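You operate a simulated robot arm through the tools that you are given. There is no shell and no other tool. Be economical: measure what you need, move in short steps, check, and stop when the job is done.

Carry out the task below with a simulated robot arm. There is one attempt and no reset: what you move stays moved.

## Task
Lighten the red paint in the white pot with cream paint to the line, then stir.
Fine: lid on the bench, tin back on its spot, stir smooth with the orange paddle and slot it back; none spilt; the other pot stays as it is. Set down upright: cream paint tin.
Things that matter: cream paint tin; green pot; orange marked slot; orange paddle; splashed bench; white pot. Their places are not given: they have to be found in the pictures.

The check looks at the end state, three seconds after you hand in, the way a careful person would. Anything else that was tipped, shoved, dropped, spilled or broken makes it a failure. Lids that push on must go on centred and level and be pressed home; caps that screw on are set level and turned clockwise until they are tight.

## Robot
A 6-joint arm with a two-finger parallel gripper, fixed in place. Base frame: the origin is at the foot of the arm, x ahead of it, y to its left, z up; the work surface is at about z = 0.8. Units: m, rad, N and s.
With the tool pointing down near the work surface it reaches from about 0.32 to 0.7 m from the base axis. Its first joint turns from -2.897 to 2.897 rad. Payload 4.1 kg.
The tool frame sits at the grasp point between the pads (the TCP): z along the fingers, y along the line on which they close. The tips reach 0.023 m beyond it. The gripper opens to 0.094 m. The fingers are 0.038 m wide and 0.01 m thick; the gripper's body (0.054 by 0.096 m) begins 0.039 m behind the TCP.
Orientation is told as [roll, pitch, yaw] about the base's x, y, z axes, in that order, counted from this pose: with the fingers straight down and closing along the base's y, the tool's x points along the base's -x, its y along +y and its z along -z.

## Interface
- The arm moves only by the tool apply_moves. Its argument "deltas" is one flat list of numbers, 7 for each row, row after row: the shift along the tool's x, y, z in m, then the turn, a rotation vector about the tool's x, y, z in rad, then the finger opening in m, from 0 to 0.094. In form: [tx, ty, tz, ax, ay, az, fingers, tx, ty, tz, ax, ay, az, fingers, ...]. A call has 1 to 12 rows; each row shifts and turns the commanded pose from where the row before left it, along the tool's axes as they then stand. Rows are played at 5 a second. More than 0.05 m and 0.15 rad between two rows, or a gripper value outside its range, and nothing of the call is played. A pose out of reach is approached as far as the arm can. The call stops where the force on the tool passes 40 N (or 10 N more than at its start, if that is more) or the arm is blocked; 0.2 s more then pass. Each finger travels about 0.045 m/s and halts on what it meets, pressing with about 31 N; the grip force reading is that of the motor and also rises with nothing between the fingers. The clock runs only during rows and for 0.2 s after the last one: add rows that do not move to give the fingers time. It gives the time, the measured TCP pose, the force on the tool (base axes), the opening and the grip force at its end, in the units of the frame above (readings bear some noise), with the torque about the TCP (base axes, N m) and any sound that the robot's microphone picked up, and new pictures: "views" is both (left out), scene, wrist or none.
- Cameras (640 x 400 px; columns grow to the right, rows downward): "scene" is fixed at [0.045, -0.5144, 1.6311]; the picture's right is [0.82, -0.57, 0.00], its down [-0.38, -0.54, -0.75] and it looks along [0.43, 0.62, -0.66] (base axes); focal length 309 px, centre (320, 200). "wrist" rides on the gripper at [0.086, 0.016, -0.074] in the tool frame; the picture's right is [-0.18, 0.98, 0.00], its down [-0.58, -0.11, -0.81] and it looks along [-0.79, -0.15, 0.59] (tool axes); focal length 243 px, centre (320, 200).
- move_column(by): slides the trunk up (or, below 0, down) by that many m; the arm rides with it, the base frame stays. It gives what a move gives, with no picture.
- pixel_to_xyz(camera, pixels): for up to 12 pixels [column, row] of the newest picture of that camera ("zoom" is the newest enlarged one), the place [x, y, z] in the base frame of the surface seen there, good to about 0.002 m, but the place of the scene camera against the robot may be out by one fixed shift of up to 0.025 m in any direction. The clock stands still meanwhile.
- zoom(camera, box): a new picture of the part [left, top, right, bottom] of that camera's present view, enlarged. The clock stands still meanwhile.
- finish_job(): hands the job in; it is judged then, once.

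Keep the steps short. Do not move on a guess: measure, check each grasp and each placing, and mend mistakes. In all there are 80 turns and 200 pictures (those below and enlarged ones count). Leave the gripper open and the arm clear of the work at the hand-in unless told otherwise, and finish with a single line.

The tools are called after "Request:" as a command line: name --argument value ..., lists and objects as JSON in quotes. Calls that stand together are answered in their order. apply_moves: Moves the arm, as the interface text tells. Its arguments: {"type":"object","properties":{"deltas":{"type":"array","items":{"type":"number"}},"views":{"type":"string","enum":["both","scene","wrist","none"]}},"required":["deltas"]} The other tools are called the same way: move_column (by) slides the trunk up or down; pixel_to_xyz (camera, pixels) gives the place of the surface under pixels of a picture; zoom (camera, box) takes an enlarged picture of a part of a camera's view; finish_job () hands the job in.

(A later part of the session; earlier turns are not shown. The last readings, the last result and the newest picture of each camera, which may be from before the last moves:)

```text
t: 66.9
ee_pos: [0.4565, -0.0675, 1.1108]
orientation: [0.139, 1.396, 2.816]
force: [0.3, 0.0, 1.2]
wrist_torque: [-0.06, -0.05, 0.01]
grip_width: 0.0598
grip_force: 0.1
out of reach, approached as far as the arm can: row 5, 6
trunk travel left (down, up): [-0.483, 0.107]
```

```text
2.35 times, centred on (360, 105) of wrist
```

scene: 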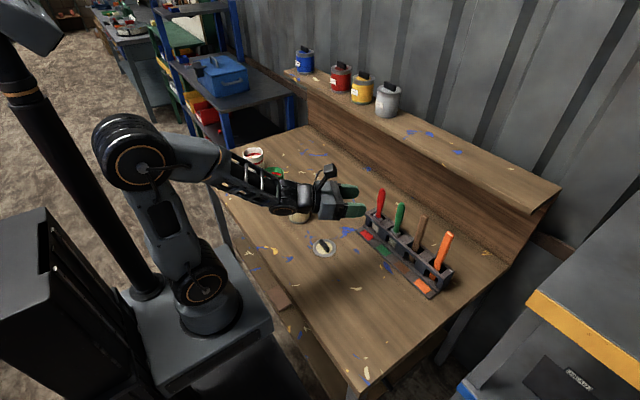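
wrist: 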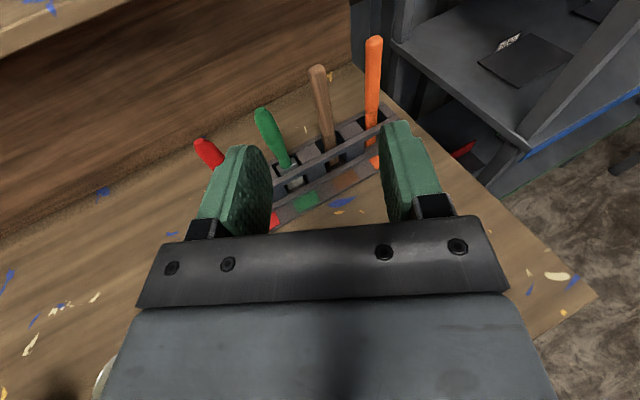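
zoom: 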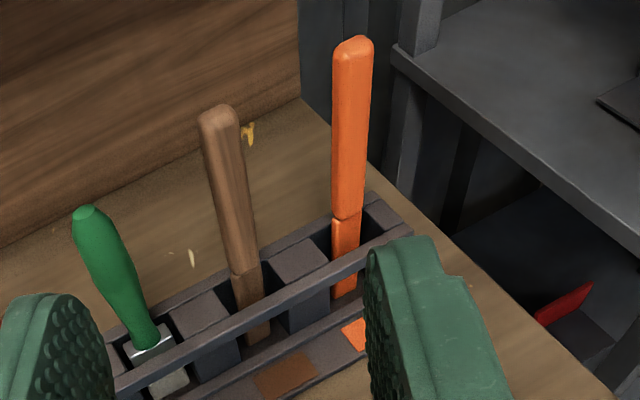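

Orange handle: centre about (0.659,-0.238), vertical, top 1.017, about 18 mm square, so it should be gripped with heading 0. The last joint is near its limit on this side, so I'll unwind it the other way: spin −270° about the tool axis in free space, then re-aim.

Request:
apply_moves --deltas '[0, 0, 0, 0, 0, 0.1428, 0.06, 0, 0, 0, 0, 0, 0.1428, 0.06, 0, 0, 0, 0, 0, 0.1428, 0.06, 0, 0, 0, 0, 0, 0.1428, 0.06, 0, 0, 0, 0, 0, 0.1428, 0.06, 0, 0, 0, 0, 0, 0.1428, 0.06, 0, 0, 0, 0, 0, 0.1428, 0.06, 0, 0, 0, 0, 0, 0.1428, 0.06, 0, 0, 0, 0, 0, 0.1428, 0.06, 0, 0, 0, 0, 0, 0.1428, 0.06, 0, 0, 0, 0, 0, 0.1428, 0.06]' --views "none"

Request:
apply_moves --deltas '[0, 0, 0, 0, 0, 0.1428, 0.06, 0, 0, 0, 0, 0, 0.1428, 0.06, 0, 0, 0, 0, 0, 0.1428, 0.06, 0, 0, 0, 0, 0, 0.1428, 0.06, 0, 0, 0, 0, 0, 0.1428, 0.06, 0, 0, 0, 0, 0, 0.1428, 0.06, 0, 0, 0, 0, 0, 0.1428, 0.06, 0, 0, 0, 0, 0, 0.1428, 0.06, 0, 0, 0, 0, 0, 0.1428, 0.06, 0, 0, 0, 0, 0, 0.1428, 0.06, 0, 0, 0, 0, 0, 0.1428, 0.06]' --views "none"

Request:
apply_moves --deltas '[0, 0, 0, 0, 0, 0.1428, 0.06, 0, 0, 0, 0, 0, 0.1428, 0.06, 0, 0, 0, 0, 0, 0.1428, 0.06, 0, 0, 0, 0, 0, 0.1428, 0.06, 0, 0, 0, 0, 0, 0.1428, 0.06, 0, 0, 0, 0, 0, 0.1428, 0.06, 0, 0, 0, 0, 0, 0.1428, 0.06, 0, 0, 0, 0, 0, 0.1428, 0.06, 0, 0, 0, 0, 0, 0.1428, 0.06, 0, 0, 0, 0, 0, 0.1428, 0.06, 0, 0, 0, 0, 0, 0.1428, 0.06]'

```text
t: 69.3
ee_pos: [0.456, -0.0671, 1.1119]
orientation: [-1.397, 0.023, 1.109]
force: [0.5, 1.1, 0.2]
wrist_torque: [0.0, 0.01, -0.02]
grip_width: 0.0598
grip_force: 0.1
trunk travel left (down, up): [-0.483, 0.107]
```

```text
t: 71.7
ee_pos: [0.4553, -0.0664, 1.1113]
orientation: [-0.129, -1.395, -0.334]
force: [0.2, -0.1, 0.2]
wrist_torque: [-0.02, -0.02, 0.0]
grip_width: 0.0603
grip_force: 0.0
trunk travel left (down, up): [-0.483, 0.107]
```

```text
t: 74.0
ee_pos: [0.3718, -0.0308, 1.1902]
orientation: [1.234, -0.247, -1.958]
force: [-0.2, 0.6, -0.7]
wrist_torque: [0.02, 0.0, -0.01]
grip_width: 0.0603
grip_force: 0.1
out of reach, approached as far as the arm can: row 3, 4, 5, 6, 7, 8, 9, 10, 11
trunk travel left (down, up): [-0.483, 0.107]
stopped in row 11: the arm was blocked; the commanded pose is now the measured one
```

scene: 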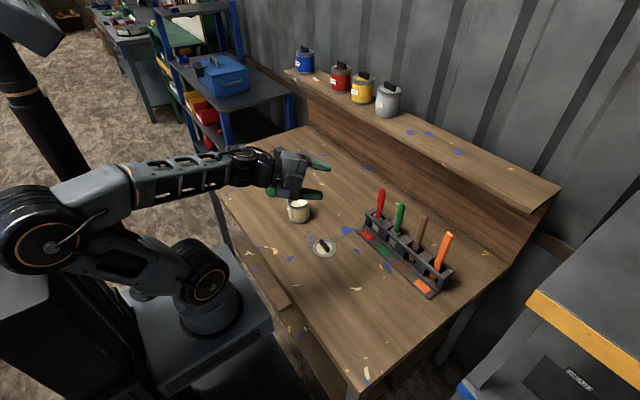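
wrist: 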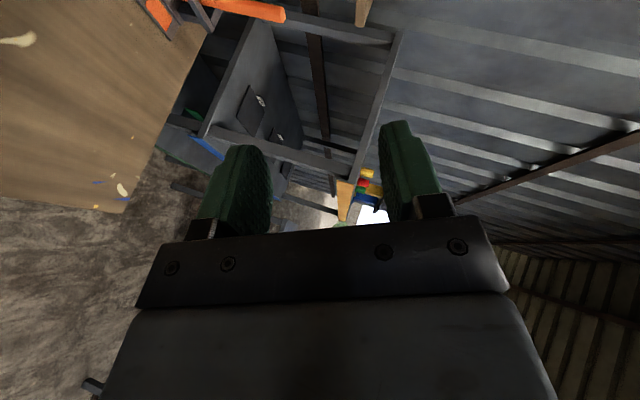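

The roll limit stopped that, in free space with nothing touched. I'll roll back to the camera-under orientation, heading 0 and 30° down, which the unwinding showed is comfortable.

Request:
apply_moves --deltas '[0, 0, 0, -0.02236, 0.04157, -0.1344, 0.06, 0, 0, 0, -0.02236, 0.04157, -0.1344, 0.06, 0, 0, 0, -0.02236, 0.04157, -0.1344, 0.06, 0, 0, 0, -0.02236, 0.04157, -0.1344, 0.06, 0, 0, 0, -0.02236, 0.04157, -0.1344, 0.06, 0, 0, 0, -0.02236, 0.04157, -0.1344, 0.06, 0, 0, 0, -0.02236, 0.04157, -0.1344, 0.06, 0, 0, 0, -0.02236, 0.04157, -0.1344, 0.06, 0, 0, 0, -0.02236, 0.04157, -0.1344, 0.06, 0, 0, 0, -0.02236, 0.04157, -0.1344, 0.06, 0, 0, 0, -0.02236, 0.04157, -0.1344, 0.06, 0, 0, 0, 0, 0, 0, 0.06]'

```text
t: 76.6
ee_pos: [0.3802, -0.0285, 1.1845]
orientation: [0.018, -1.009, -0.004]
force: [0.3, -0.2, 0.6]
wrist_torque: [-0.01, -0.02, 0.01]
grip_width: 0.0597
grip_force: 0.1
out of reach, approached as far as the arm can: row 1, 2
trunk travel left (down, up): [-0.483, 0.107]
```

scene: 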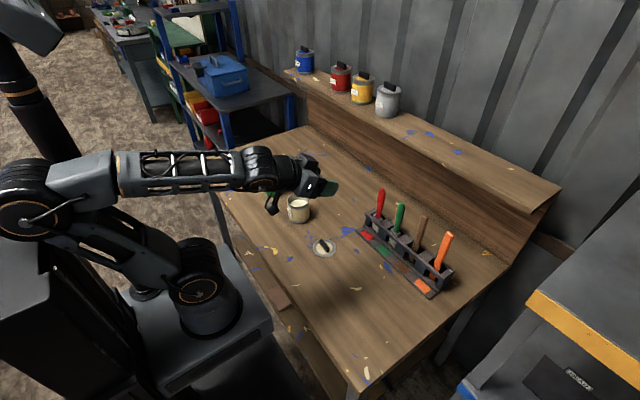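
wrist: 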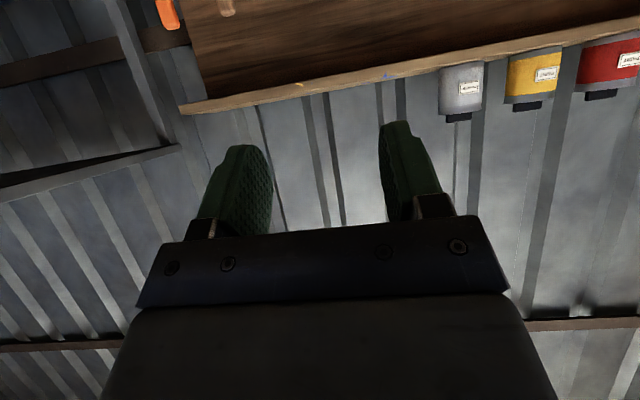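

The tool is at heading 0, 32° down. Now I'll move to a stand-off in front of the orange paddle, about (0.545,-0.238,1.06).

Request:
apply_moves --deltas '[0.0025, -0.03, 0.0295, 0, 0, 0, 0.06, 0.0025, -0.03, 0.0295, 0, 0, 0, 0.06, 0.0025, -0.03, 0.0295, 0, 0, 0, 0.06, 0.0025, -0.03, 0.0295, 0, 0, 0, 0.06, 0.0025, -0.03, 0.0295, 0, 0, 0, 0.06, 0.0025, -0.03, 0.0295, 0, 0, 0, 0.06, 0.0025, -0.03, 0.0295, 0, 0, 0, 0.06, 0, 0, 0, 0, 0, 0, 0.06]'

```text
t: 78.4
ee_pos: [0.5482, -0.2402, 1.0759]
orientation: [0.005, -1.051, -0.004]
force: [-0.1, -0.6, -0.1]
wrist_torque: [-0.01, 0.01, 0.01]
grip_width: 0.06
grip_force: 0.2
trunk travel left (down, up): [-0.483, 0.107]
```

scene: 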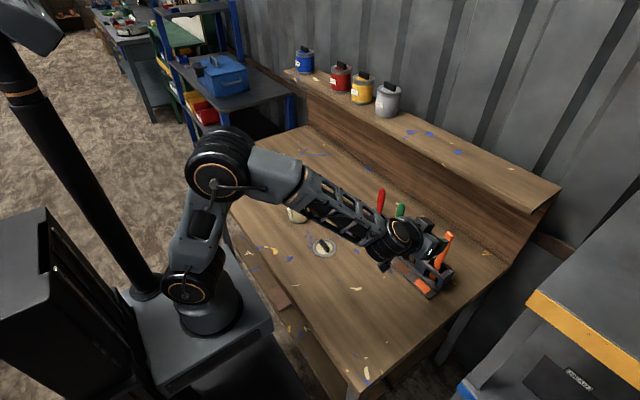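
wrist: 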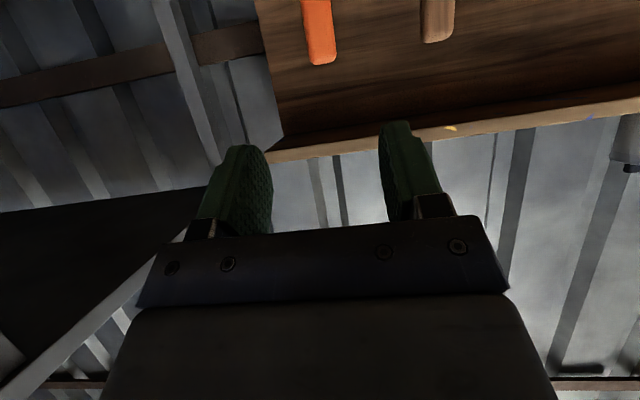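

The wrist camera sees the orange handle at (320,30). Measuring it.

Request:
pixel_to_xyz --camera "wrist" --pixels '[[306, 20], [318, 20], [329, 20], [320, 55], [312, 5], [324, 5], [335, 58], [425, 20], [452, 20], [440, 35]]'

Request:
zoom --camera "wrist" --box '[270, 0, 370, 80]'

```text
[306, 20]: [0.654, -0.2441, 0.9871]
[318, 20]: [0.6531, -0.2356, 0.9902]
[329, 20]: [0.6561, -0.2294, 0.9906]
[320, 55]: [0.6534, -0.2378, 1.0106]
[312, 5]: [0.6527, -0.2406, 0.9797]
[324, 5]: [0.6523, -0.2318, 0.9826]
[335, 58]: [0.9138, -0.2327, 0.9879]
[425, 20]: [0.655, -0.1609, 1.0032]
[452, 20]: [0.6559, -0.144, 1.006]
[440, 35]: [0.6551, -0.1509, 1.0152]
```

```text
5.00 times, centred on (320, 40) of wrist
```

zoom: 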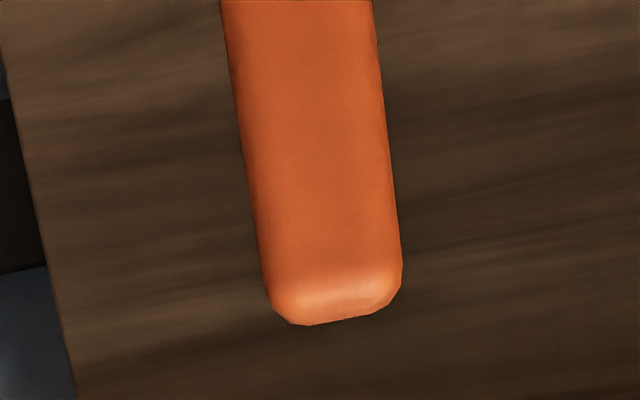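

Orange handle centre is about (0.660,-0.237), face width 16 mm. I'll approach to TCP (0.658,-0.237,0.982) with the fingers straddling it.

Request:
apply_moves --deltas '[0.013, 0.0015, 0.03, 0, 0, 0, 0.06, 0.013, 0.0015, 0.03, 0, 0, 0, 0.06, 0, 0, 0.04, 0, 0, 0, 0.06, 0, 0, 0.042, 0, 0, 0, 0.06, 0, 0, 0, 0, 0, 0, 0.06]'

Request:
zoom --camera "scene" --box '[390, 190, 480, 300]'

```text
t: 79.6
ee_pos: [0.6588, -0.2354, 0.9843]
orientation: [0.005, -1.051, -0.001]
force: [-0.1, 0.2, -1.2]
wrist_torque: [-0.01, -0.03, -0.03]
grip_width: 0.0601
grip_force: 0.1
trunk travel left (down, up): [-0.483, 0.107]
```

scene: 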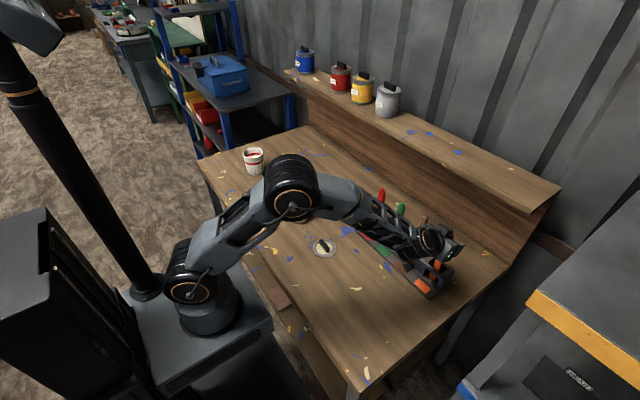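
wrist: 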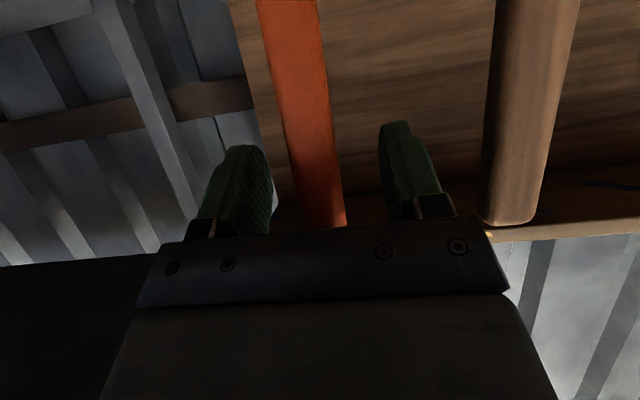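

```text
3.64 times, centred on (435, 245) of scene
```

zoom: 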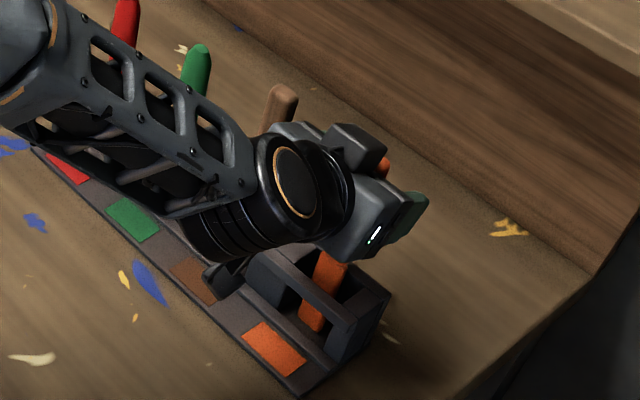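

The handle is between the fingers. I'll shift 1.5 mm and close.

Request:
apply_moves --deltas '[0, -0.0015, 0, 0, 0, 0, 0.05, 0, 0, 0, 0, 0, 0, 0.035, 0, 0, 0, 0, 0, 0, 0.02, 0, 0, 0, 0, 0, 0, 0.005, 0, 0, 0, 0, 0, 0, 0.0, 0, 0, 0, 0, 0, 0, 0.0]' --views "wrist"

```text
t: 81.0
ee_pos: [0.659, -0.2372, 0.9861]
orientation: [0.007, -1.052, -0.003]
force: [-0.5, -0.4, 0.4]
wrist_torque: [-0.03, 0.02, -0.01]
grip_width: 0.0213
grip_force: 30.8
trunk travel left (down, up): [-0.483, 0.107]
```

wrist: 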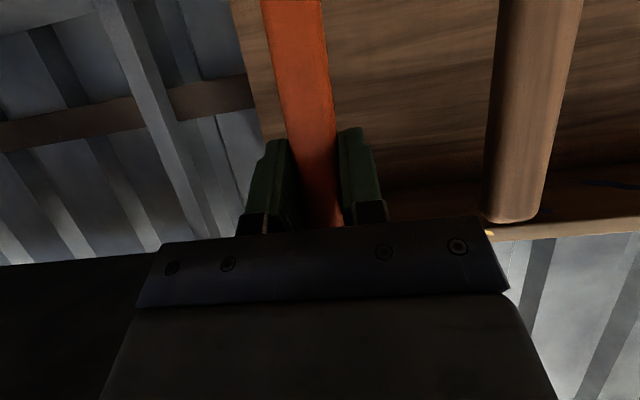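

Grip confirmed at 21 mm. I'll lift straight up 0.12 m.

Request:
apply_moves --deltas '[-0.0087, 0, -0.005, 0, 0, 0, 0.0, -0.026, 0, -0.0149, 0, 0, 0, 0.0, -0.026, 0, -0.0149, 0, 0, 0, 0.0, -0.026, 0, -0.0149, 0, 0, 0, 0.0, -0.026, 0, -0.0149, 0, 0, 0, 0.0, 0, 0, 0, 0, 0, 0, 0.0]'

Request:
zoom --camera "scene" --box '[370, 170, 490, 300]'

```text
t: 82.4
ee_pos: [0.6559, -0.2355, 1.1173]
orientation: [0.005, -1.052, -0.004]
force: [0.0, 0.5, -0.9]
wrist_torque: [0.01, -0.01, 0.01]
grip_width: 0.0213
grip_force: 31.1
trunk travel left (down, up): [-0.483, 0.107]
```

scene: 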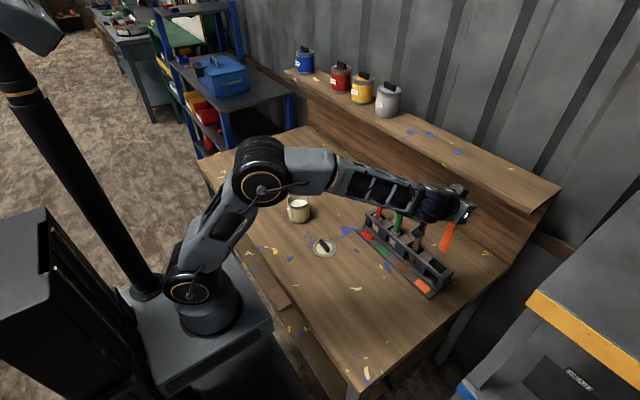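
wrist: 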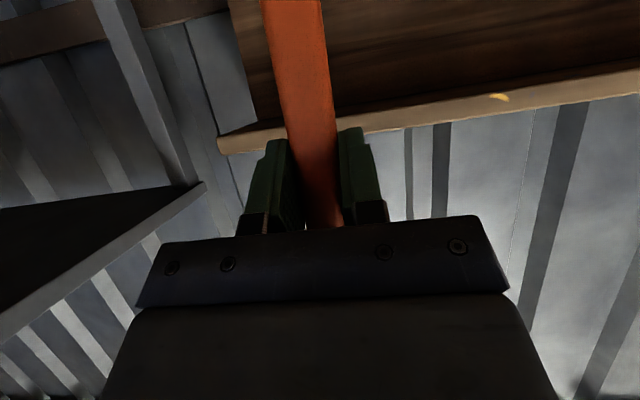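

```text
3.08 times, centred on (430, 235) of scene
```

zoom: 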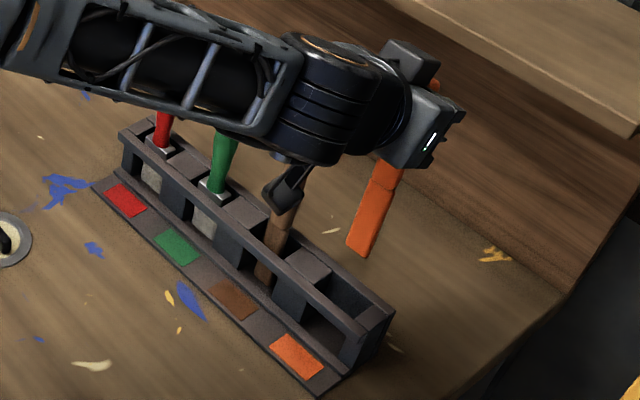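

The paddle is out cleanly. I'll measure its lower end.

Request:
pixel_to_xyz --camera "zoom" --pixels '[[363, 250], [350, 240], [368, 230], [384, 185], [385, 170], [345, 350], [300, 285]]'

```text
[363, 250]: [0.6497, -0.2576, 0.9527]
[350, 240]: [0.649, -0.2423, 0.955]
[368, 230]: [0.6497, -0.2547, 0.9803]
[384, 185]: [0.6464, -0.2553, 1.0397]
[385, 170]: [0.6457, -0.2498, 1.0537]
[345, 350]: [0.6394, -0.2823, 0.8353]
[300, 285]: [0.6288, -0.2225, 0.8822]
```

The paddle tip is 0.172 below the TCP, so the slot floor is at about 0.813. I'll retract 0.15 m in −x to clear the other handles, then swing towards the left.

Request:
apply_moves --deltas '[0.0187, 0, -0.0325, 0, 0, 0, 0.0, 0.0187, 0, -0.0325, 0, 0, 0, 0.0, 0.0187, 0, -0.0325, 0, 0, 0, 0.0, 0.0187, 0, -0.0325, 0, 0, 0, 0.0, 0, 0.043, 0, 0, 0, 0, 0.0, 0, 0.043, 0, 0, 0, 0, 0.0, 0, 0.043, 0, 0, 0, 0, 0.0, 0, 0.043, 0, 0, 0, 0, 0.0, 0, 0.043, 0, 0, 0, 0, 0.0, 0, 0.043, 0, 0, 0, 0, 0.0, 0, 0.043, 0, 0, 0, 0, 0.0, 0, 0, 0, 0, 0, 0, 0.0]' --views "scene"

Request:
apply_moves --deltas '[0, 0, 0, -0.13, 0, -0.0746, 0.0, 0, 0, 0, -0.13, 0, -0.0746, 0.0, 0, 0, 0, -0.13, 0, -0.0746, 0.0, 0, 0, 0, 0, 0, 0, 0.0]' --views "scene"

```text
t: 85.0
ee_pos: [0.5055, -0.0064, 1.1123]
orientation: [0.007, -1.051, -0.001]
force: [1.1, -0.2, 0.0]
wrist_torque: [0.06, 0.0, 0.02]
grip_width: 0.0212
grip_force: 31.0
out of reach, approached as far as the arm can: row 10, 11
trunk travel left (down, up): [-0.483, 0.107]
```

scene: 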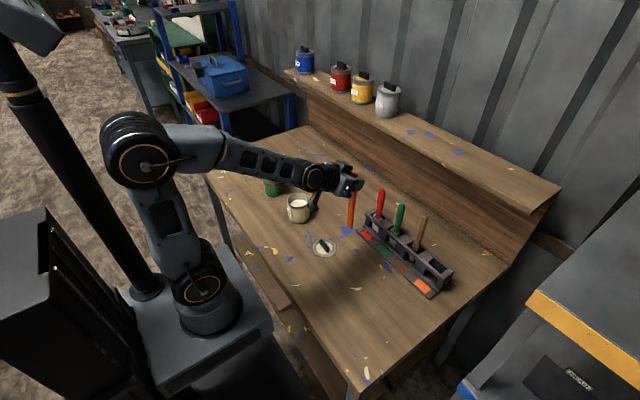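

```text
t: 86.0
ee_pos: [0.506, -0.0073, 1.1112]
orientation: [0.002, -1.052, 0.45]
force: [0.2, 0.8, 0.3]
wrist_torque: [0.0, -0.02, -0.02]
grip_width: 0.0212
grip_force: 31.4
trunk travel left (down, up): [-0.483, 0.107]
```

scene: 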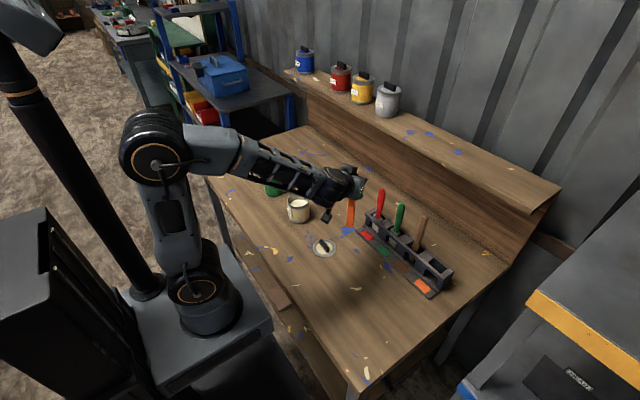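

This orientation needs heading ≥ azimuth. I'll rotate the heading to 1.2 rad and travel towards the white pot at a height that clears the rims.

Request:
apply_moves --deltas '[0, 0, 0, -0.13, 0, -0.0746, 0.0, 0, 0, 0, -0.13, 0, -0.0746, 0.0, 0, 0, 0, -0.13, 0, -0.0746, 0.0, 0, 0, 0, -0.13, 0, -0.0746, 0.0, 0, 0, 0, -0.13, 0, -0.0746, 0.0, -0.0199, 0.0182, 0.03475, 0, 0, 0, 0.0, -0.0199, 0.0182, 0.03475, 0, 0, 0, 0.0, -0.0199, 0.0182, 0.03475, 0, 0, 0, 0.0, -0.0199, 0.0182, 0.03475, 0, 0, 0, 0.0, -0.0199, 0.0182, 0.03475, 0, 0, 0, 0.0, -0.0199, 0.0182, 0.03475, 0, 0, 0, 0.0, 0, 0, 0, 0, 0, 0, 0.0]' --views "scene"

```text
t: 88.6
ee_pos: [0.492, 0.2563, 1.1104]
orientation: [0.0, -1.052, 1.199]
force: [0.8, -0.1, -0.2]
wrist_torque: [-0.02, 0.02, -0.03]
grip_width: 0.0215
grip_force: 31.1
trunk travel left (down, up): [-0.483, 0.107]
```

scene: 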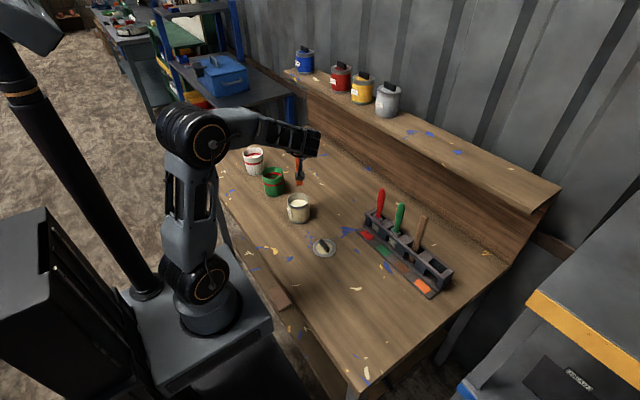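

Working well. I'll continue to above the white pot.

Request:
apply_moves --deltas '[-0.0199, 0.0182, 0.03475, 0, 0, 0, 0.0, -0.0199, 0.0182, 0.03475, 0, 0, 0, 0.0, -0.0199, 0.0182, 0.03475, 0, 0, 0, 0.0, -0.0199, 0.0182, 0.03475, 0, 0, 0, 0.0, -0.0199, 0.0182, 0.03475, 0, 0, 0, 0.0, -0.0199, 0.0182, 0.03475, 0, 0, 0, 0.0, -0.0199, 0.0182, 0.03475, 0, 0, 0, 0.0, -0.0199, 0.0182, 0.03475, 0, 0, 0, 0.0, 0, 0, 0, 0, 0, 0, 0.0]' --views "scene"

Request:
zoom --camera "scene" --box '[220, 100, 320, 200]'

```text
t: 90.6
ee_pos: [0.4709, 0.61, 1.1139]
orientation: [-0.001, -1.053, 1.201]
force: [-0.3, -0.8, -0.2]
wrist_torque: [0.0, 0.02, 0.0]
grip_width: 0.0212
grip_force: 31.2
trunk travel left (down, up): [-0.483, 0.107]
```

scene: 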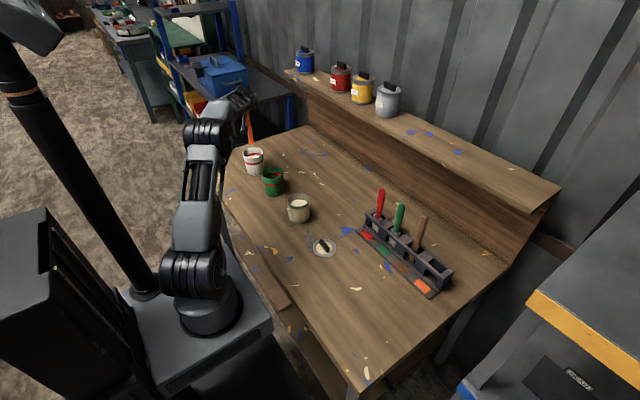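

```text
4.00 times, centred on (270, 150) of scene
```

zoom: 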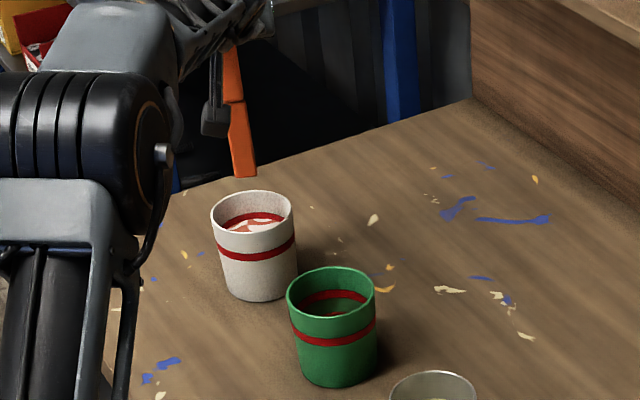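

Request:
pixel_to_xyz --camera "zoom" --pixels '[[238, 170], [250, 172], [235, 120], [228, 80], [210, 215], [294, 212], [250, 191], [252, 230], [256, 170]]'

```text
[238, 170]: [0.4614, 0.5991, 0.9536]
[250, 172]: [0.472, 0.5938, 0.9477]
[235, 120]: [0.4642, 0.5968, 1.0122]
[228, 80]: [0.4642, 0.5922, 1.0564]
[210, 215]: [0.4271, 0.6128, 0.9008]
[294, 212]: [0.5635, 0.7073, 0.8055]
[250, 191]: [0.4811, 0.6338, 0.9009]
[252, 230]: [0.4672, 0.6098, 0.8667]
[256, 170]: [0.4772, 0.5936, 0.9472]
```

Pot centre in scene coordinates is about (0.466,0.595) and the blade about (0.472,0.600). I'll shift by (-0.005,-0.004) and lower with the trunk into the pot.

Request:
apply_moves --deltas '[0.0027, 0.0032, -0.0048, 0, 0, 0, 0.0, 0, 0, 0, 0, 0, 0, 0.0]' --views "none"

Request:
move_column --by -0.06

Request:
apply_moves --deltas '[0, 0, 0, 0, 0, 0, 0.0]' --views "scene"

Request:
zoom --camera "scene" --box '[220, 120, 300, 190]'

```text
t: 91.2
ee_pos: [0.4666, 0.604, 1.1126]
orientation: [0.001, -1.054, 1.201]
force: [0.2, 0.3, -0.3]
wrist_torque: [0.0, 0.0, -0.04]
grip_width: 0.0212
grip_force: 30.4
trunk travel left (down, up): [-0.483, 0.107]
```

```text
t: 92.2
ee_pos: [0.4661, 0.604, 1.0529]
orientation: [0.0, -1.054, 1.2]
force: [0.3, -1.1, -1.2]
wrist_torque: [0.0, 0.01, 0.03]
grip_width: 0.0212
grip_force: 31.0
trunk travel left (down, up): [-0.423, 0.167]
```

```text
t: 92.6
ee_pos: [0.4676, 0.6054, 1.0534]
orientation: [-0.001, -1.052, 1.201]
force: [0.2, -0.2, 0.0]
wrist_torque: [-0.01, -0.04, 0.01]
grip_width: 0.0212
grip_force: 30.8
trunk travel left (down, up): [-0.423, 0.167]
```

scene: 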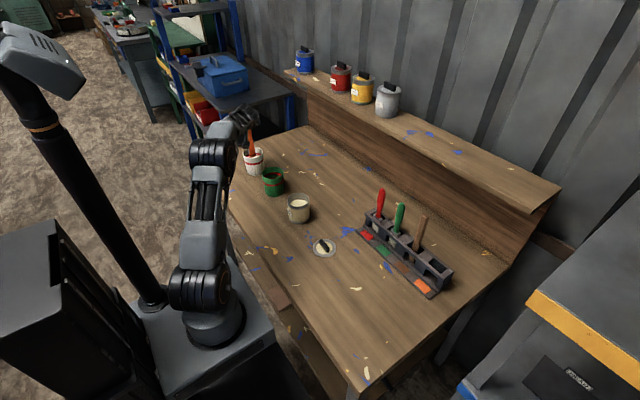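

```text
5.71 times, centred on (260, 155) of scene
```

zoom: 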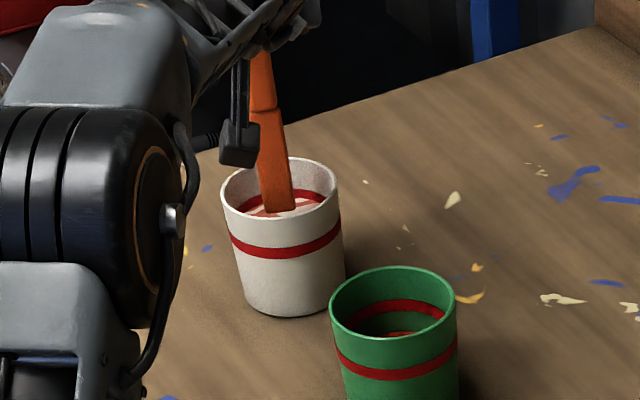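

The blade is well inside and clear of the walls. I'll lower a further 0.058.

Request:
move_column --by -0.04

Request:
move_column --by -0.018

Request:
apply_moves --deltas '[0, 0, 0, 0, 0, 0, 0.0]' --views "scene"

Request:
zoom --camera "scene" --box '[220, 120, 300, 190]'

```text
t: 93.4
ee_pos: [0.4673, 0.6046, 1.0126]
orientation: [0.001, -1.052, 1.2]
force: [0.5, -0.8, -1.3]
wrist_torque: [-0.01, 0.0, 0.0]
grip_width: 0.0213
grip_force: 30.9
trunk travel left (down, up): [-0.383, 0.207]
```

```text
t: 94.1
ee_pos: [0.4665, 0.6042, 0.9957]
orientation: [-0.001, -1.053, 1.2]
force: [0.1, -0.7, 0.0]
wrist_torque: [0.0, -0.01, 0.01]
grip_width: 0.0213
grip_force: 30.5
trunk travel left (down, up): [-0.365, 0.225]
```

```text
t: 94.5
ee_pos: [0.4671, 0.6032, 0.9948]
orientation: [-0.001, -1.053, 1.201]
force: [-0.4, 0.3, 0.0]
wrist_torque: [-0.02, 0.02, 0.0]
grip_width: 0.0212
grip_force: 31.0
trunk travel left (down, up): [-0.365, 0.225]
```

scene: 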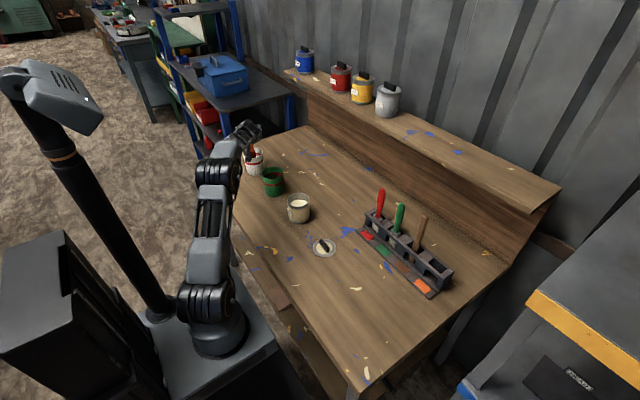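

```text
5.71 times, centred on (260, 155) of scene
```

zoom: 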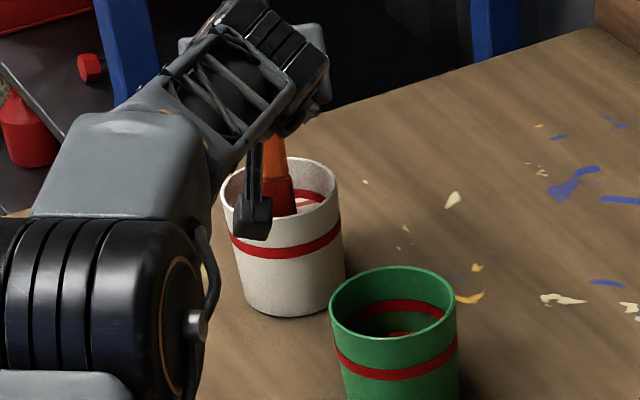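

The tip is near z 0.823 with no contact force. I'll begin stirring with one circle of radius 14 mm and watch the forces.

Request:
apply_moves --deltas '[-0.00693, 0, 0.01217, 0, 0, 0, 0.0, 0.00347, 0.01212, -0.00608, 0, 0, 0, 0.0, 0.00693, 0, -0.01217, 0, 0, 0, 0.0, 0.00347, -0.01212, -0.00608, 0, 0, 0, 0.0, -0.00347, -0.01212, 0.00608, 0, 0, 0, 0.0, -0.00693, 0, 0.01217, 0, 0, 0, 0.0, -0.00347, 0.01212, 0.00608, 0, 0, 0, 0.0]' --views "scene"

Request:
zoom --camera "scene" --box '[235, 135, 285, 180]'

```text
t: 96.1
ee_pos: [0.4728, 0.6179, 0.9943]
orientation: [0.002, -1.052, 1.197]
force: [-0.1, 0.1, -0.1]
wrist_torque: [-0.02, 0.0, 0.0]
grip_width: 0.0213
grip_force: 31.3
trunk travel left (down, up): [-0.365, 0.225]
```

scene: 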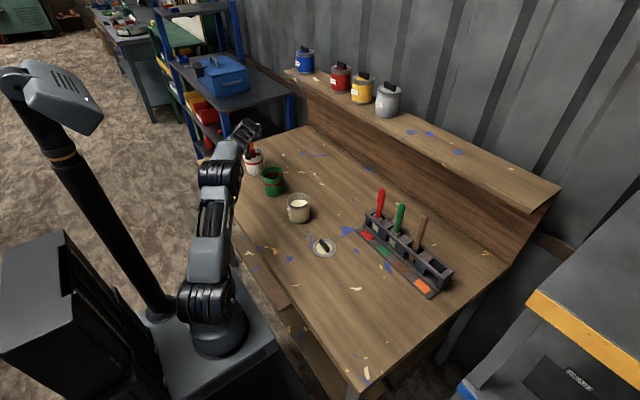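

```text
8.89 times, centred on (260, 158) of scene
```

zoom: 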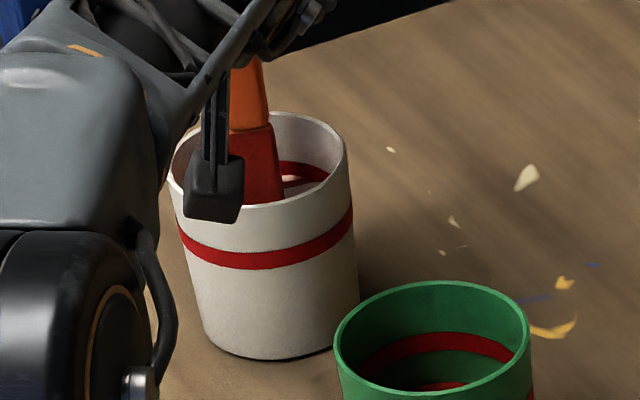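

No contact forces. I'll stir several more circles.

Request:
apply_moves --deltas '[0.00347, 0.01212, -0.00608, 0, 0, 0, 0.0, 0.00693, 0, -0.01217, 0, 0, 0, 0.0, 0.00347, -0.01212, -0.00608, 0, 0, 0, 0.0, -0.00347, -0.01212, 0.00608, 0, 0, 0, 0.0, -0.00693, 0, 0.01217, 0, 0, 0, 0.0, -0.00347, 0.01212, 0.00608, 0, 0, 0, 0.0, 0.00347, 0.01212, -0.00608, 0, 0, 0, 0.0, 0.00693, 0, -0.01217, 0, 0, 0, 0.0, 0.00347, -0.01212, -0.00608, 0, 0, 0, 0.0, -0.00347, -0.01212, 0.00608, 0, 0, 0, 0.0, -0.00693, 0, 0.01217, 0, 0, 0, 0.0, -0.00347, 0.01212, 0.00608, 0, 0, 0, 0.0]' --views "none"

Request:
apply_moves --deltas '[0.00347, 0.01212, -0.00608, 0, 0, 0, 0.0, 0.00693, 0, -0.01217, 0, 0, 0, 0.0, 0.00347, -0.01212, -0.00608, 0, 0, 0, 0.0, -0.00347, -0.01212, 0.00608, 0, 0, 0, 0.0, -0.00693, 0, 0.01217, 0, 0, 0, 0.0, -0.00347, 0.01212, 0.00608, 0, 0, 0, 0.0, 0.00347, 0.01212, -0.00608, 0, 0, 0, 0.0, 0.00693, 0, -0.01217, 0, 0, 0, 0.0, 0.00347, -0.01212, -0.00608, 0, 0, 0, 0.0, -0.00347, -0.01212, 0.00608, 0, 0, 0, 0.0, -0.00693, 0, 0.01217, 0, 0, 0, 0.0, -0.00347, 0.01212, 0.00608, 0, 0, 0, 0.0]' --views "none"

Request:
apply_moves --deltas '[0.00347, 0.01212, -0.00608, 0, 0, 0, 0.0, 0.00693, 0, -0.01217, 0, 0, 0, 0.0, 0.00347, -0.01212, -0.00608, 0, 0, 0, 0.0, -0.00347, -0.01212, 0.00608, 0, 0, 0, 0.0, -0.00693, 0, 0.01217, 0, 0, 0, 0.0, -0.00347, 0.01212, 0.00608, 0, 0, 0, 0.0, 0.00347, 0.01212, -0.00608, 0, 0, 0, 0.0, 0.00693, 0, -0.01217, 0, 0, 0, 0.0, 0.00347, -0.01212, -0.00608, 0, 0, 0, 0.0, -0.00347, -0.01212, 0.00608, 0, 0, 0, 0.0, -0.00693, 0, 0.01217, 0, 0, 0, 0.0, -0.00347, 0.01212, 0.00608, 0, 0, 0, 0.0]' --views "scene"

Request:
zoom --camera "scene" --box '[235, 135, 285, 180]'

```text
t: 98.7
ee_pos: [0.4698, 0.6183, 0.9938]
orientation: [-0.001, -1.054, 1.201]
force: [-0.1, -0.6, -0.7]
wrist_torque: [0.01, -0.01, 0.05]
grip_width: 0.021
grip_force: 31.2
trunk travel left (down, up): [-0.365, 0.225]
```

```text
t: 101.3
ee_pos: [0.4715, 0.6176, 0.9959]
orientation: [0.001, -1.053, 1.198]
force: [0.1, -0.1, 0.1]
wrist_torque: [0.0, 0.0, -0.01]
grip_width: 0.0212
grip_force: 31.0
trunk travel left (down, up): [-0.365, 0.225]
```

```text
t: 103.9
ee_pos: [0.4716, 0.619, 0.9947]
orientation: [0.001, -1.052, 1.2]
force: [-1.0, 0.7, -1.6]
wrist_torque: [-0.01, 0.02, 0.02]
grip_width: 0.0212
grip_force: 31.1
trunk travel left (down, up): [-0.365, 0.225]
```

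scene: 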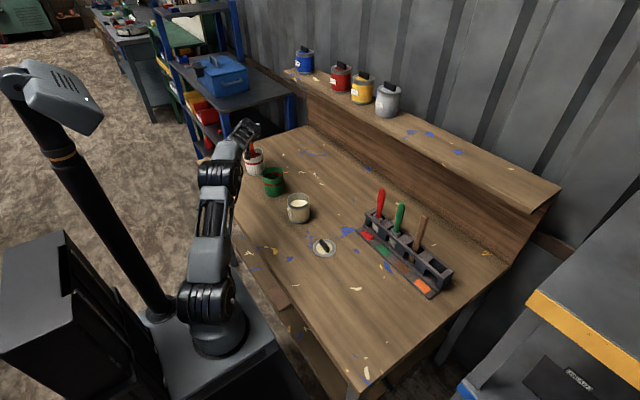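

```text
8.89 times, centred on (260, 158) of scene
```

zoom: 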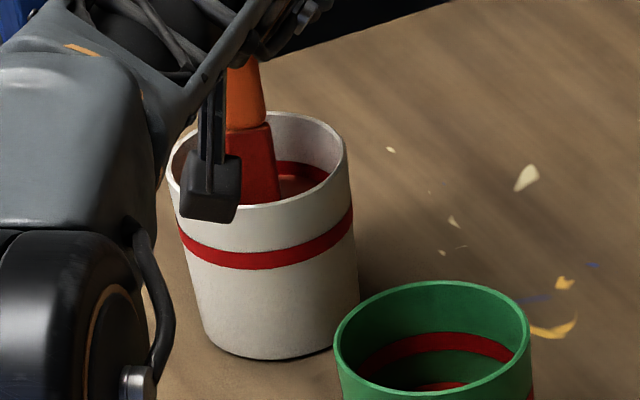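

The streaks look gone. I'll do four more circles, re-centre, raise the blade just above the paint to drip off inside the pot, and look.

Request:
apply_moves --deltas '[0.00347, 0.01212, -0.00608, 0, 0, 0, 0.0, 0.00693, 0, -0.01217, 0, 0, 0, 0.0, 0.00347, -0.01212, -0.00608, 0, 0, 0, 0.0, -0.00347, -0.01212, 0.00608, 0, 0, 0, 0.0, -0.00693, 0, 0.01217, 0, 0, 0, 0.0, -0.00347, 0.01212, 0.00608, 0, 0, 0, 0.0, 0.00347, 0.01212, -0.00608, 0, 0, 0, 0.0, 0.00693, 0, -0.01217, 0, 0, 0, 0.0, 0.00347, -0.01212, -0.00608, 0, 0, 0, 0.0, -0.00347, -0.01212, 0.00608, 0, 0, 0, 0.0, -0.00693, 0, 0.01217, 0, 0, 0, 0.0, -0.00347, 0.01212, 0.00608, 0, 0, 0, 0.0]' --views "none"

Request:
apply_moves --deltas '[0.00347, 0.01212, -0.00608, 0, 0, 0, 0.0, 0.00693, 0, -0.01217, 0, 0, 0, 0.0, 0.00347, -0.01212, -0.00608, 0, 0, 0, 0.0, -0.00347, -0.01212, 0.00608, 0, 0, 0, 0.0, -0.00693, 0, 0.01217, 0, 0, 0, 0.0, -0.00347, 0.01212, 0.00608, 0, 0, 0, 0.0, 0.00347, 0.01212, -0.00608, 0, 0, 0, 0.0, 0.00693, 0, -0.01217, 0, 0, 0, 0.0, 0.00347, -0.01212, -0.00608, 0, 0, 0, 0.0, -0.00347, -0.01212, 0.00608, 0, 0, 0, 0.0, -0.00693, 0, 0.01217, 0, 0, 0, 0.0, -0.00347, 0.01212, 0.00608, 0, 0, 0, 0.0]' --views "none"

Request:
apply_moves --deltas '[0.00693, 0, -0.01217, 0, 0, 0, 0.0, 0, 0, 0, 0, 0, 0, 0.0]' --views "none"

Request:
move_column --by 0.056

Request:
apply_moves --deltas '[0, 0, 0, 0, 0, 0, 0, 0, 0, 0, 0, 0, 0, 0, 0, 0, 0, 0, 0, 0, 0, 0, 0, 0, 0, 0, 0, 0, 0, 0, 0, 0, 0, 0, 0, 0, 0, 0, 0, 0, 0, 0, 0, 0, 0, 0, 0, 0, 0, 0, 0, 0, 0, 0, 0, 0, 0, 0, 0, 0, 0, 0, 0, 0, 0, 0, 0, 0, 0, 0, 0, 0, 0, 0, 0, 0, 0]' --views "scene"

Request:
zoom --camera "scene" --box '[235, 135, 285, 180]'

```text
t: 106.5
ee_pos: [0.4709, 0.6171, 0.9948]
orientation: [0.0, -1.053, 1.201]
force: [-0.2, -0.2, -0.7]
wrist_torque: [0.01, 0.04, 0.01]
grip_width: 0.0211
grip_force: 31.0
trunk travel left (down, up): [-0.365, 0.225]
```

```text
t: 109.1
ee_pos: [0.4719, 0.6171, 0.9961]
orientation: [-0.001, -1.051, 1.201]
force: [-0.1, 1.0, -0.7]
wrist_torque: [0.02, 0.01, -0.01]
grip_width: 0.0212
grip_force: 30.9
trunk travel left (down, up): [-0.365, 0.225]
```

```text
t: 109.7
ee_pos: [0.4678, 0.6021, 0.9945]
orientation: [-0.002, -1.052, 1.201]
force: [-0.1, -0.3, -0.3]
wrist_torque: [0.02, 0.0, 0.02]
grip_width: 0.0211
grip_force: 31.2
trunk travel left (down, up): [-0.365, 0.225]
```

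```text
t: 110.6
ee_pos: [0.4668, 0.6032, 1.0503]
orientation: [0.0, -1.052, 1.2]
force: [-0.1, 0.3, -0.5]
wrist_torque: [-0.03, -0.01, 0.03]
grip_width: 0.0213
grip_force: 31.4
trunk travel left (down, up): [-0.421, 0.169]
```

```text
t: 113.0
ee_pos: [0.4676, 0.6024, 1.052]
orientation: [0.0, -1.053, 1.201]
force: [-0.9, 0.4, -0.4]
wrist_torque: [-0.02, -0.02, 0.0]
grip_width: 0.0212
grip_force: 30.9
trunk travel left (down, up): [-0.421, 0.169]
```

scene: 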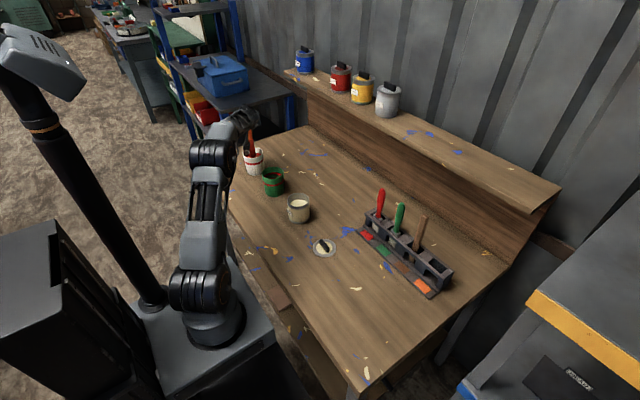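

```text
8.89 times, centred on (260, 158) of scene
```

zoom: 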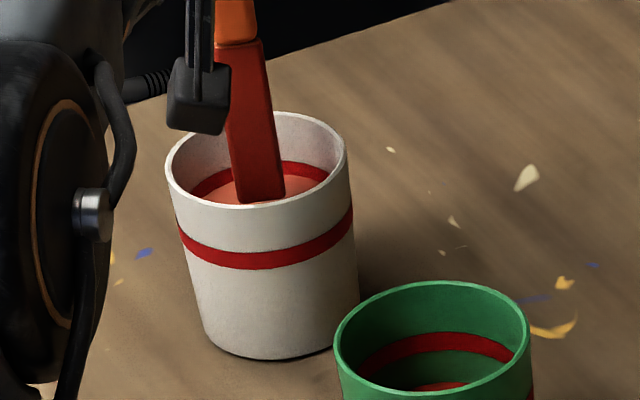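

The paint is now a smooth, even salmon, and the blade is just above it. I'll raise to travel height, wait for drips over the pot, and head back along the same path.

Request:
move_column --by 0.062

Request:
apply_moves --deltas '[0, 0, 0, 0, 0, 0, 0, 0, 0, 0, 0, 0, 0, 0, 0, 0, 0, 0, 0, 0, 0, 0, 0, 0, 0, 0, 0, 0, 0, 0, 0, 0, 0, 0, 0, 0, 0, 0, 0, 0, 0, 0, 0, 0, 0, 0, 0, 0, 0, 0, 0, 0, 0, 0, 0, 0, 0, 0, 0, 0, 0, 0, 0, 0, 0, 0, 0, 0, 0, 0, 0, 0, 0, 0, 0, 0, 0]' --views "none"

Request:
apply_moves --deltas '[0.01959, -0.01831, -0.03439, 0, 0, 0, 0, 0.01959, -0.01831, -0.03439, 0, 0, 0, 0, 0.01959, -0.01831, -0.03439, 0, 0, 0, 0, 0.01959, -0.01831, -0.03439, 0, 0, 0, 0, 0.01959, -0.01831, -0.03439, 0, 0, 0, 0, 0.01959, -0.01831, -0.03439, 0, 0, 0, 0, 0.01959, -0.01831, -0.03439, 0, 0, 0, 0, 0.01959, -0.01831, -0.03439, 0, 0, 0, 0, 0.01959, -0.01831, -0.03439, 0, 0, 0, 0, 0.01959, -0.01831, -0.03439, 0, 0, 0, 0, 0.01959, -0.01831, -0.03439, 0, 0, 0, 0, 0.01959, -0.01831, -0.03439, 0, 0, 0, 0]' --views "scene"

Request:
zoom --camera "scene" --box '[225, 130, 345, 240]'

```text
t: 114.1
ee_pos: [0.4679, 0.6025, 1.1122]
orientation: [0.0, -1.053, 1.201]
force: [0.7, -0.5, -0.3]
wrist_torque: [-0.02, -0.03, -0.03]
grip_width: 0.0212
grip_force: 31.0
trunk travel left (down, up): [-0.483, 0.107]
```

```text
t: 116.5
ee_pos: [0.4667, 0.6023, 1.1138]
orientation: [-0.001, -1.053, 1.199]
force: [0.6, -0.4, -0.3]
wrist_torque: [0.0, 0.0, 0.01]
grip_width: 0.021
grip_force: 31.1
trunk travel left (down, up): [-0.483, 0.107]
```

```text
t: 119.1
ee_pos: [0.4971, 0.0794, 1.114]
orientation: [0.0, -1.052, 1.2]
force: [0.1, 0.2, -0.1]
wrist_torque: [-0.01, -0.01, 0.02]
grip_width: 0.0213
grip_force: 31.0
trunk travel left (down, up): [-0.483, 0.107]
```

scene: 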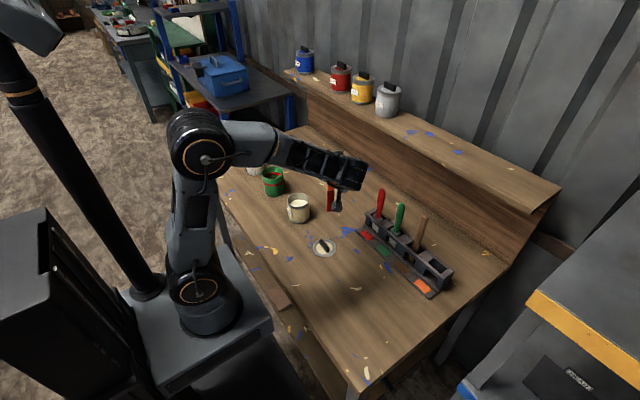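

```text
3.64 times, centred on (285, 185) of scene
```

zoom: 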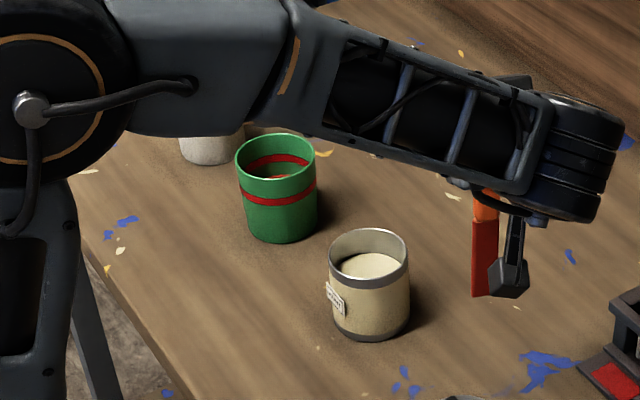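

There are no drips on the bench. I'll continue: finish the leg, turn the heading back in stages, and move to y≈-0.236.

Request:
apply_moves --deltas '[0.01959, -0.01831, -0.03439, 0, 0, 0, 0, 0.01959, -0.01831, -0.03439, 0, 0, 0, 0, 0, 0, 0, 0.13, 0, 0.0746, 0, 0, 0, 0, 0.13, 0, 0.0746, 0, 0, 0, 0, 0.13, 0, 0.0746, 0, 0, 0, 0, 0.13, 0, 0.0746, 0, 0, 0, 0, 0.13, 0, 0.0746, 0, 0.00986, -0.04124, -0.01732, 0, 0, 0, 0, 0.00986, -0.04124, -0.01732, 0, 0, 0, 0, 0.00986, -0.04124, -0.01732, 0, 0, 0, 0, 0.00986, -0.04124, -0.01732, 0, 0, 0, 0, 0.00986, -0.04124, -0.01732, 0, 0, 0, 0]' --views "none"

Request:
apply_moves --deltas '[0, 0, 0, 0.13, 0, 0.0746, 0, 0, 0, 0, 0.13, 0, 0.0746, 0, 0, 0, 0, 0.13, 0, 0.0746, 0, 0, 0, 0, 0, 0, 0, 0]' --views "both"

Request:
zoom --camera "scene" --box '[225, 130, 345, 240]'

```text
t: 121.7
ee_pos: [0.5055, -0.2369, 1.112]
orientation: [0.005, -1.052, 0.447]
force: [-0.2, 0.3, -0.6]
wrist_torque: [0.03, -0.03, -0.03]
grip_width: 0.0213
grip_force: 30.9
trunk travel left (down, up): [-0.483, 0.107]
```

```text
t: 122.7
ee_pos: [0.5055, -0.235, 1.1117]
orientation: [0.006, -1.052, -0.002]
force: [0.2, 0.2, -0.7]
wrist_torque: [0.02, -0.01, 0.01]
grip_width: 0.0214
grip_force: 30.9
trunk travel left (down, up): [-0.483, 0.107]
```

scene: 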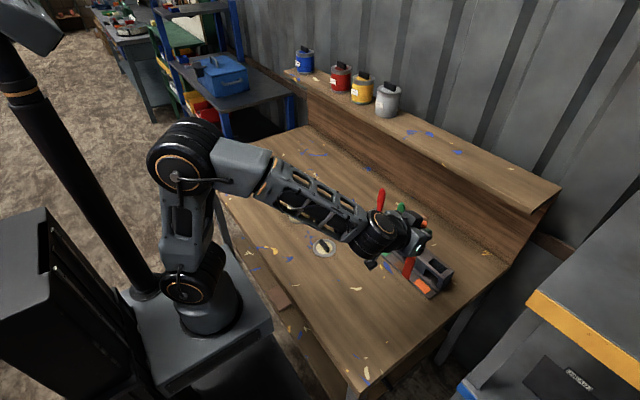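
wrist: 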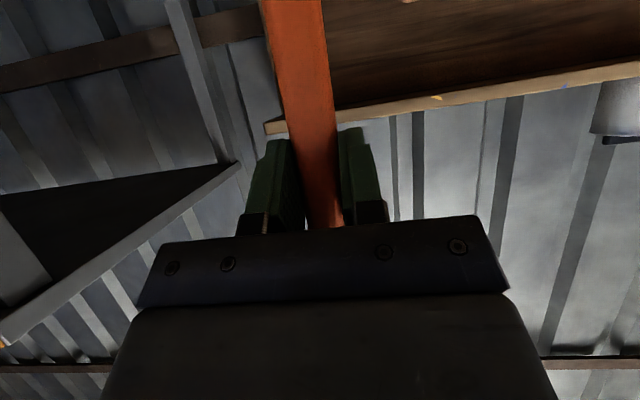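

```text
3.64 times, centred on (285, 185) of scene
```

zoom: 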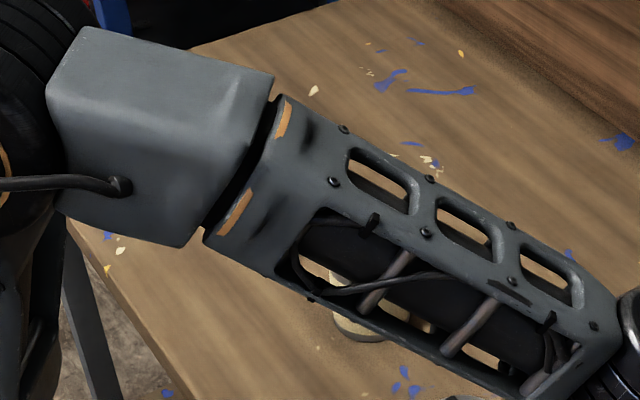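

The pose matches the retract pose. I'll go +x 0.153 to above the orange slot and check.

Request:
apply_moves --deltas '[-0.0189, -0.0005, 0.0332, 0, 0, 0, 0, -0.0189, -0.0005, 0.0332, 0, 0, 0, 0, -0.0189, -0.0005, 0.0332, 0, 0, 0, 0, -0.0189, -0.0005, 0.0332, 0, 0, 0, 0, 0, 0, 0, 0, 0, 0, 0, 0, 0, 0, 0, 0, 0, 0]' --views "scene"

Request:
zoom --camera "scene" --box '[370, 170, 490, 300]'

Request:
pixel_to_xyz --camera "zoom" --pixels '[[363, 250], [350, 240], [368, 230], [384, 185], [345, 350], [300, 285], [320, 275], [385, 310]]'

```text
t: 124.1
ee_pos: [0.6563, -0.2365, 1.1138]
orientation: [0.004, -1.05, 0.0]
force: [0.0, -0.5, -0.2]
wrist_torque: [-0.01, 0.0, 0.0]
grip_width: 0.0213
grip_force: 30.7
trunk travel left (down, up): [-0.483, 0.107]
```

scene: 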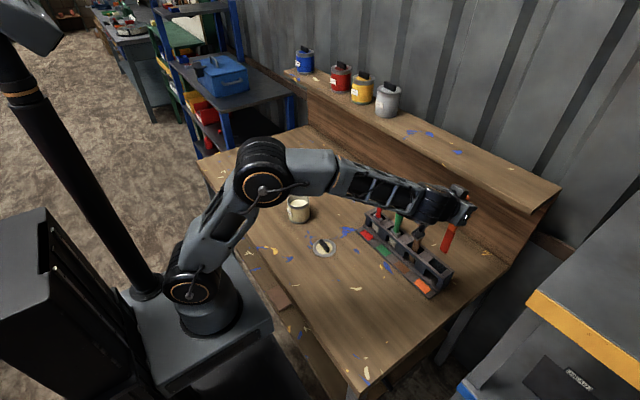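

```text
3.08 times, centred on (430, 235) of scene
```

zoom: 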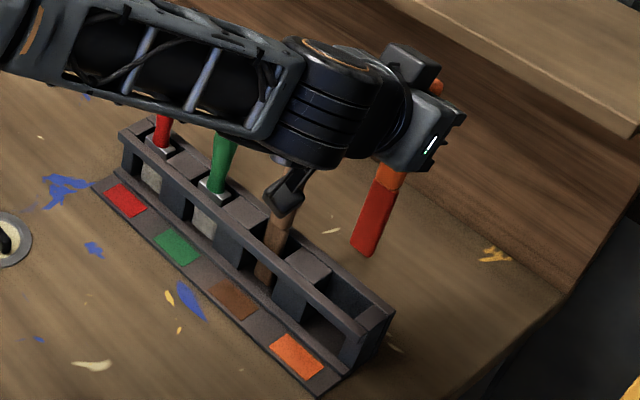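

```text
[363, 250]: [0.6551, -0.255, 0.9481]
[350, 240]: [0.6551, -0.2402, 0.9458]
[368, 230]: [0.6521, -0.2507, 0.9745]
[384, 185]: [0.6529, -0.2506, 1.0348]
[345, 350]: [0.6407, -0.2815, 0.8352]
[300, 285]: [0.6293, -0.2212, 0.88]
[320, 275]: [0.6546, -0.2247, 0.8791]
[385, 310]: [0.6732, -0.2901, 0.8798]
```

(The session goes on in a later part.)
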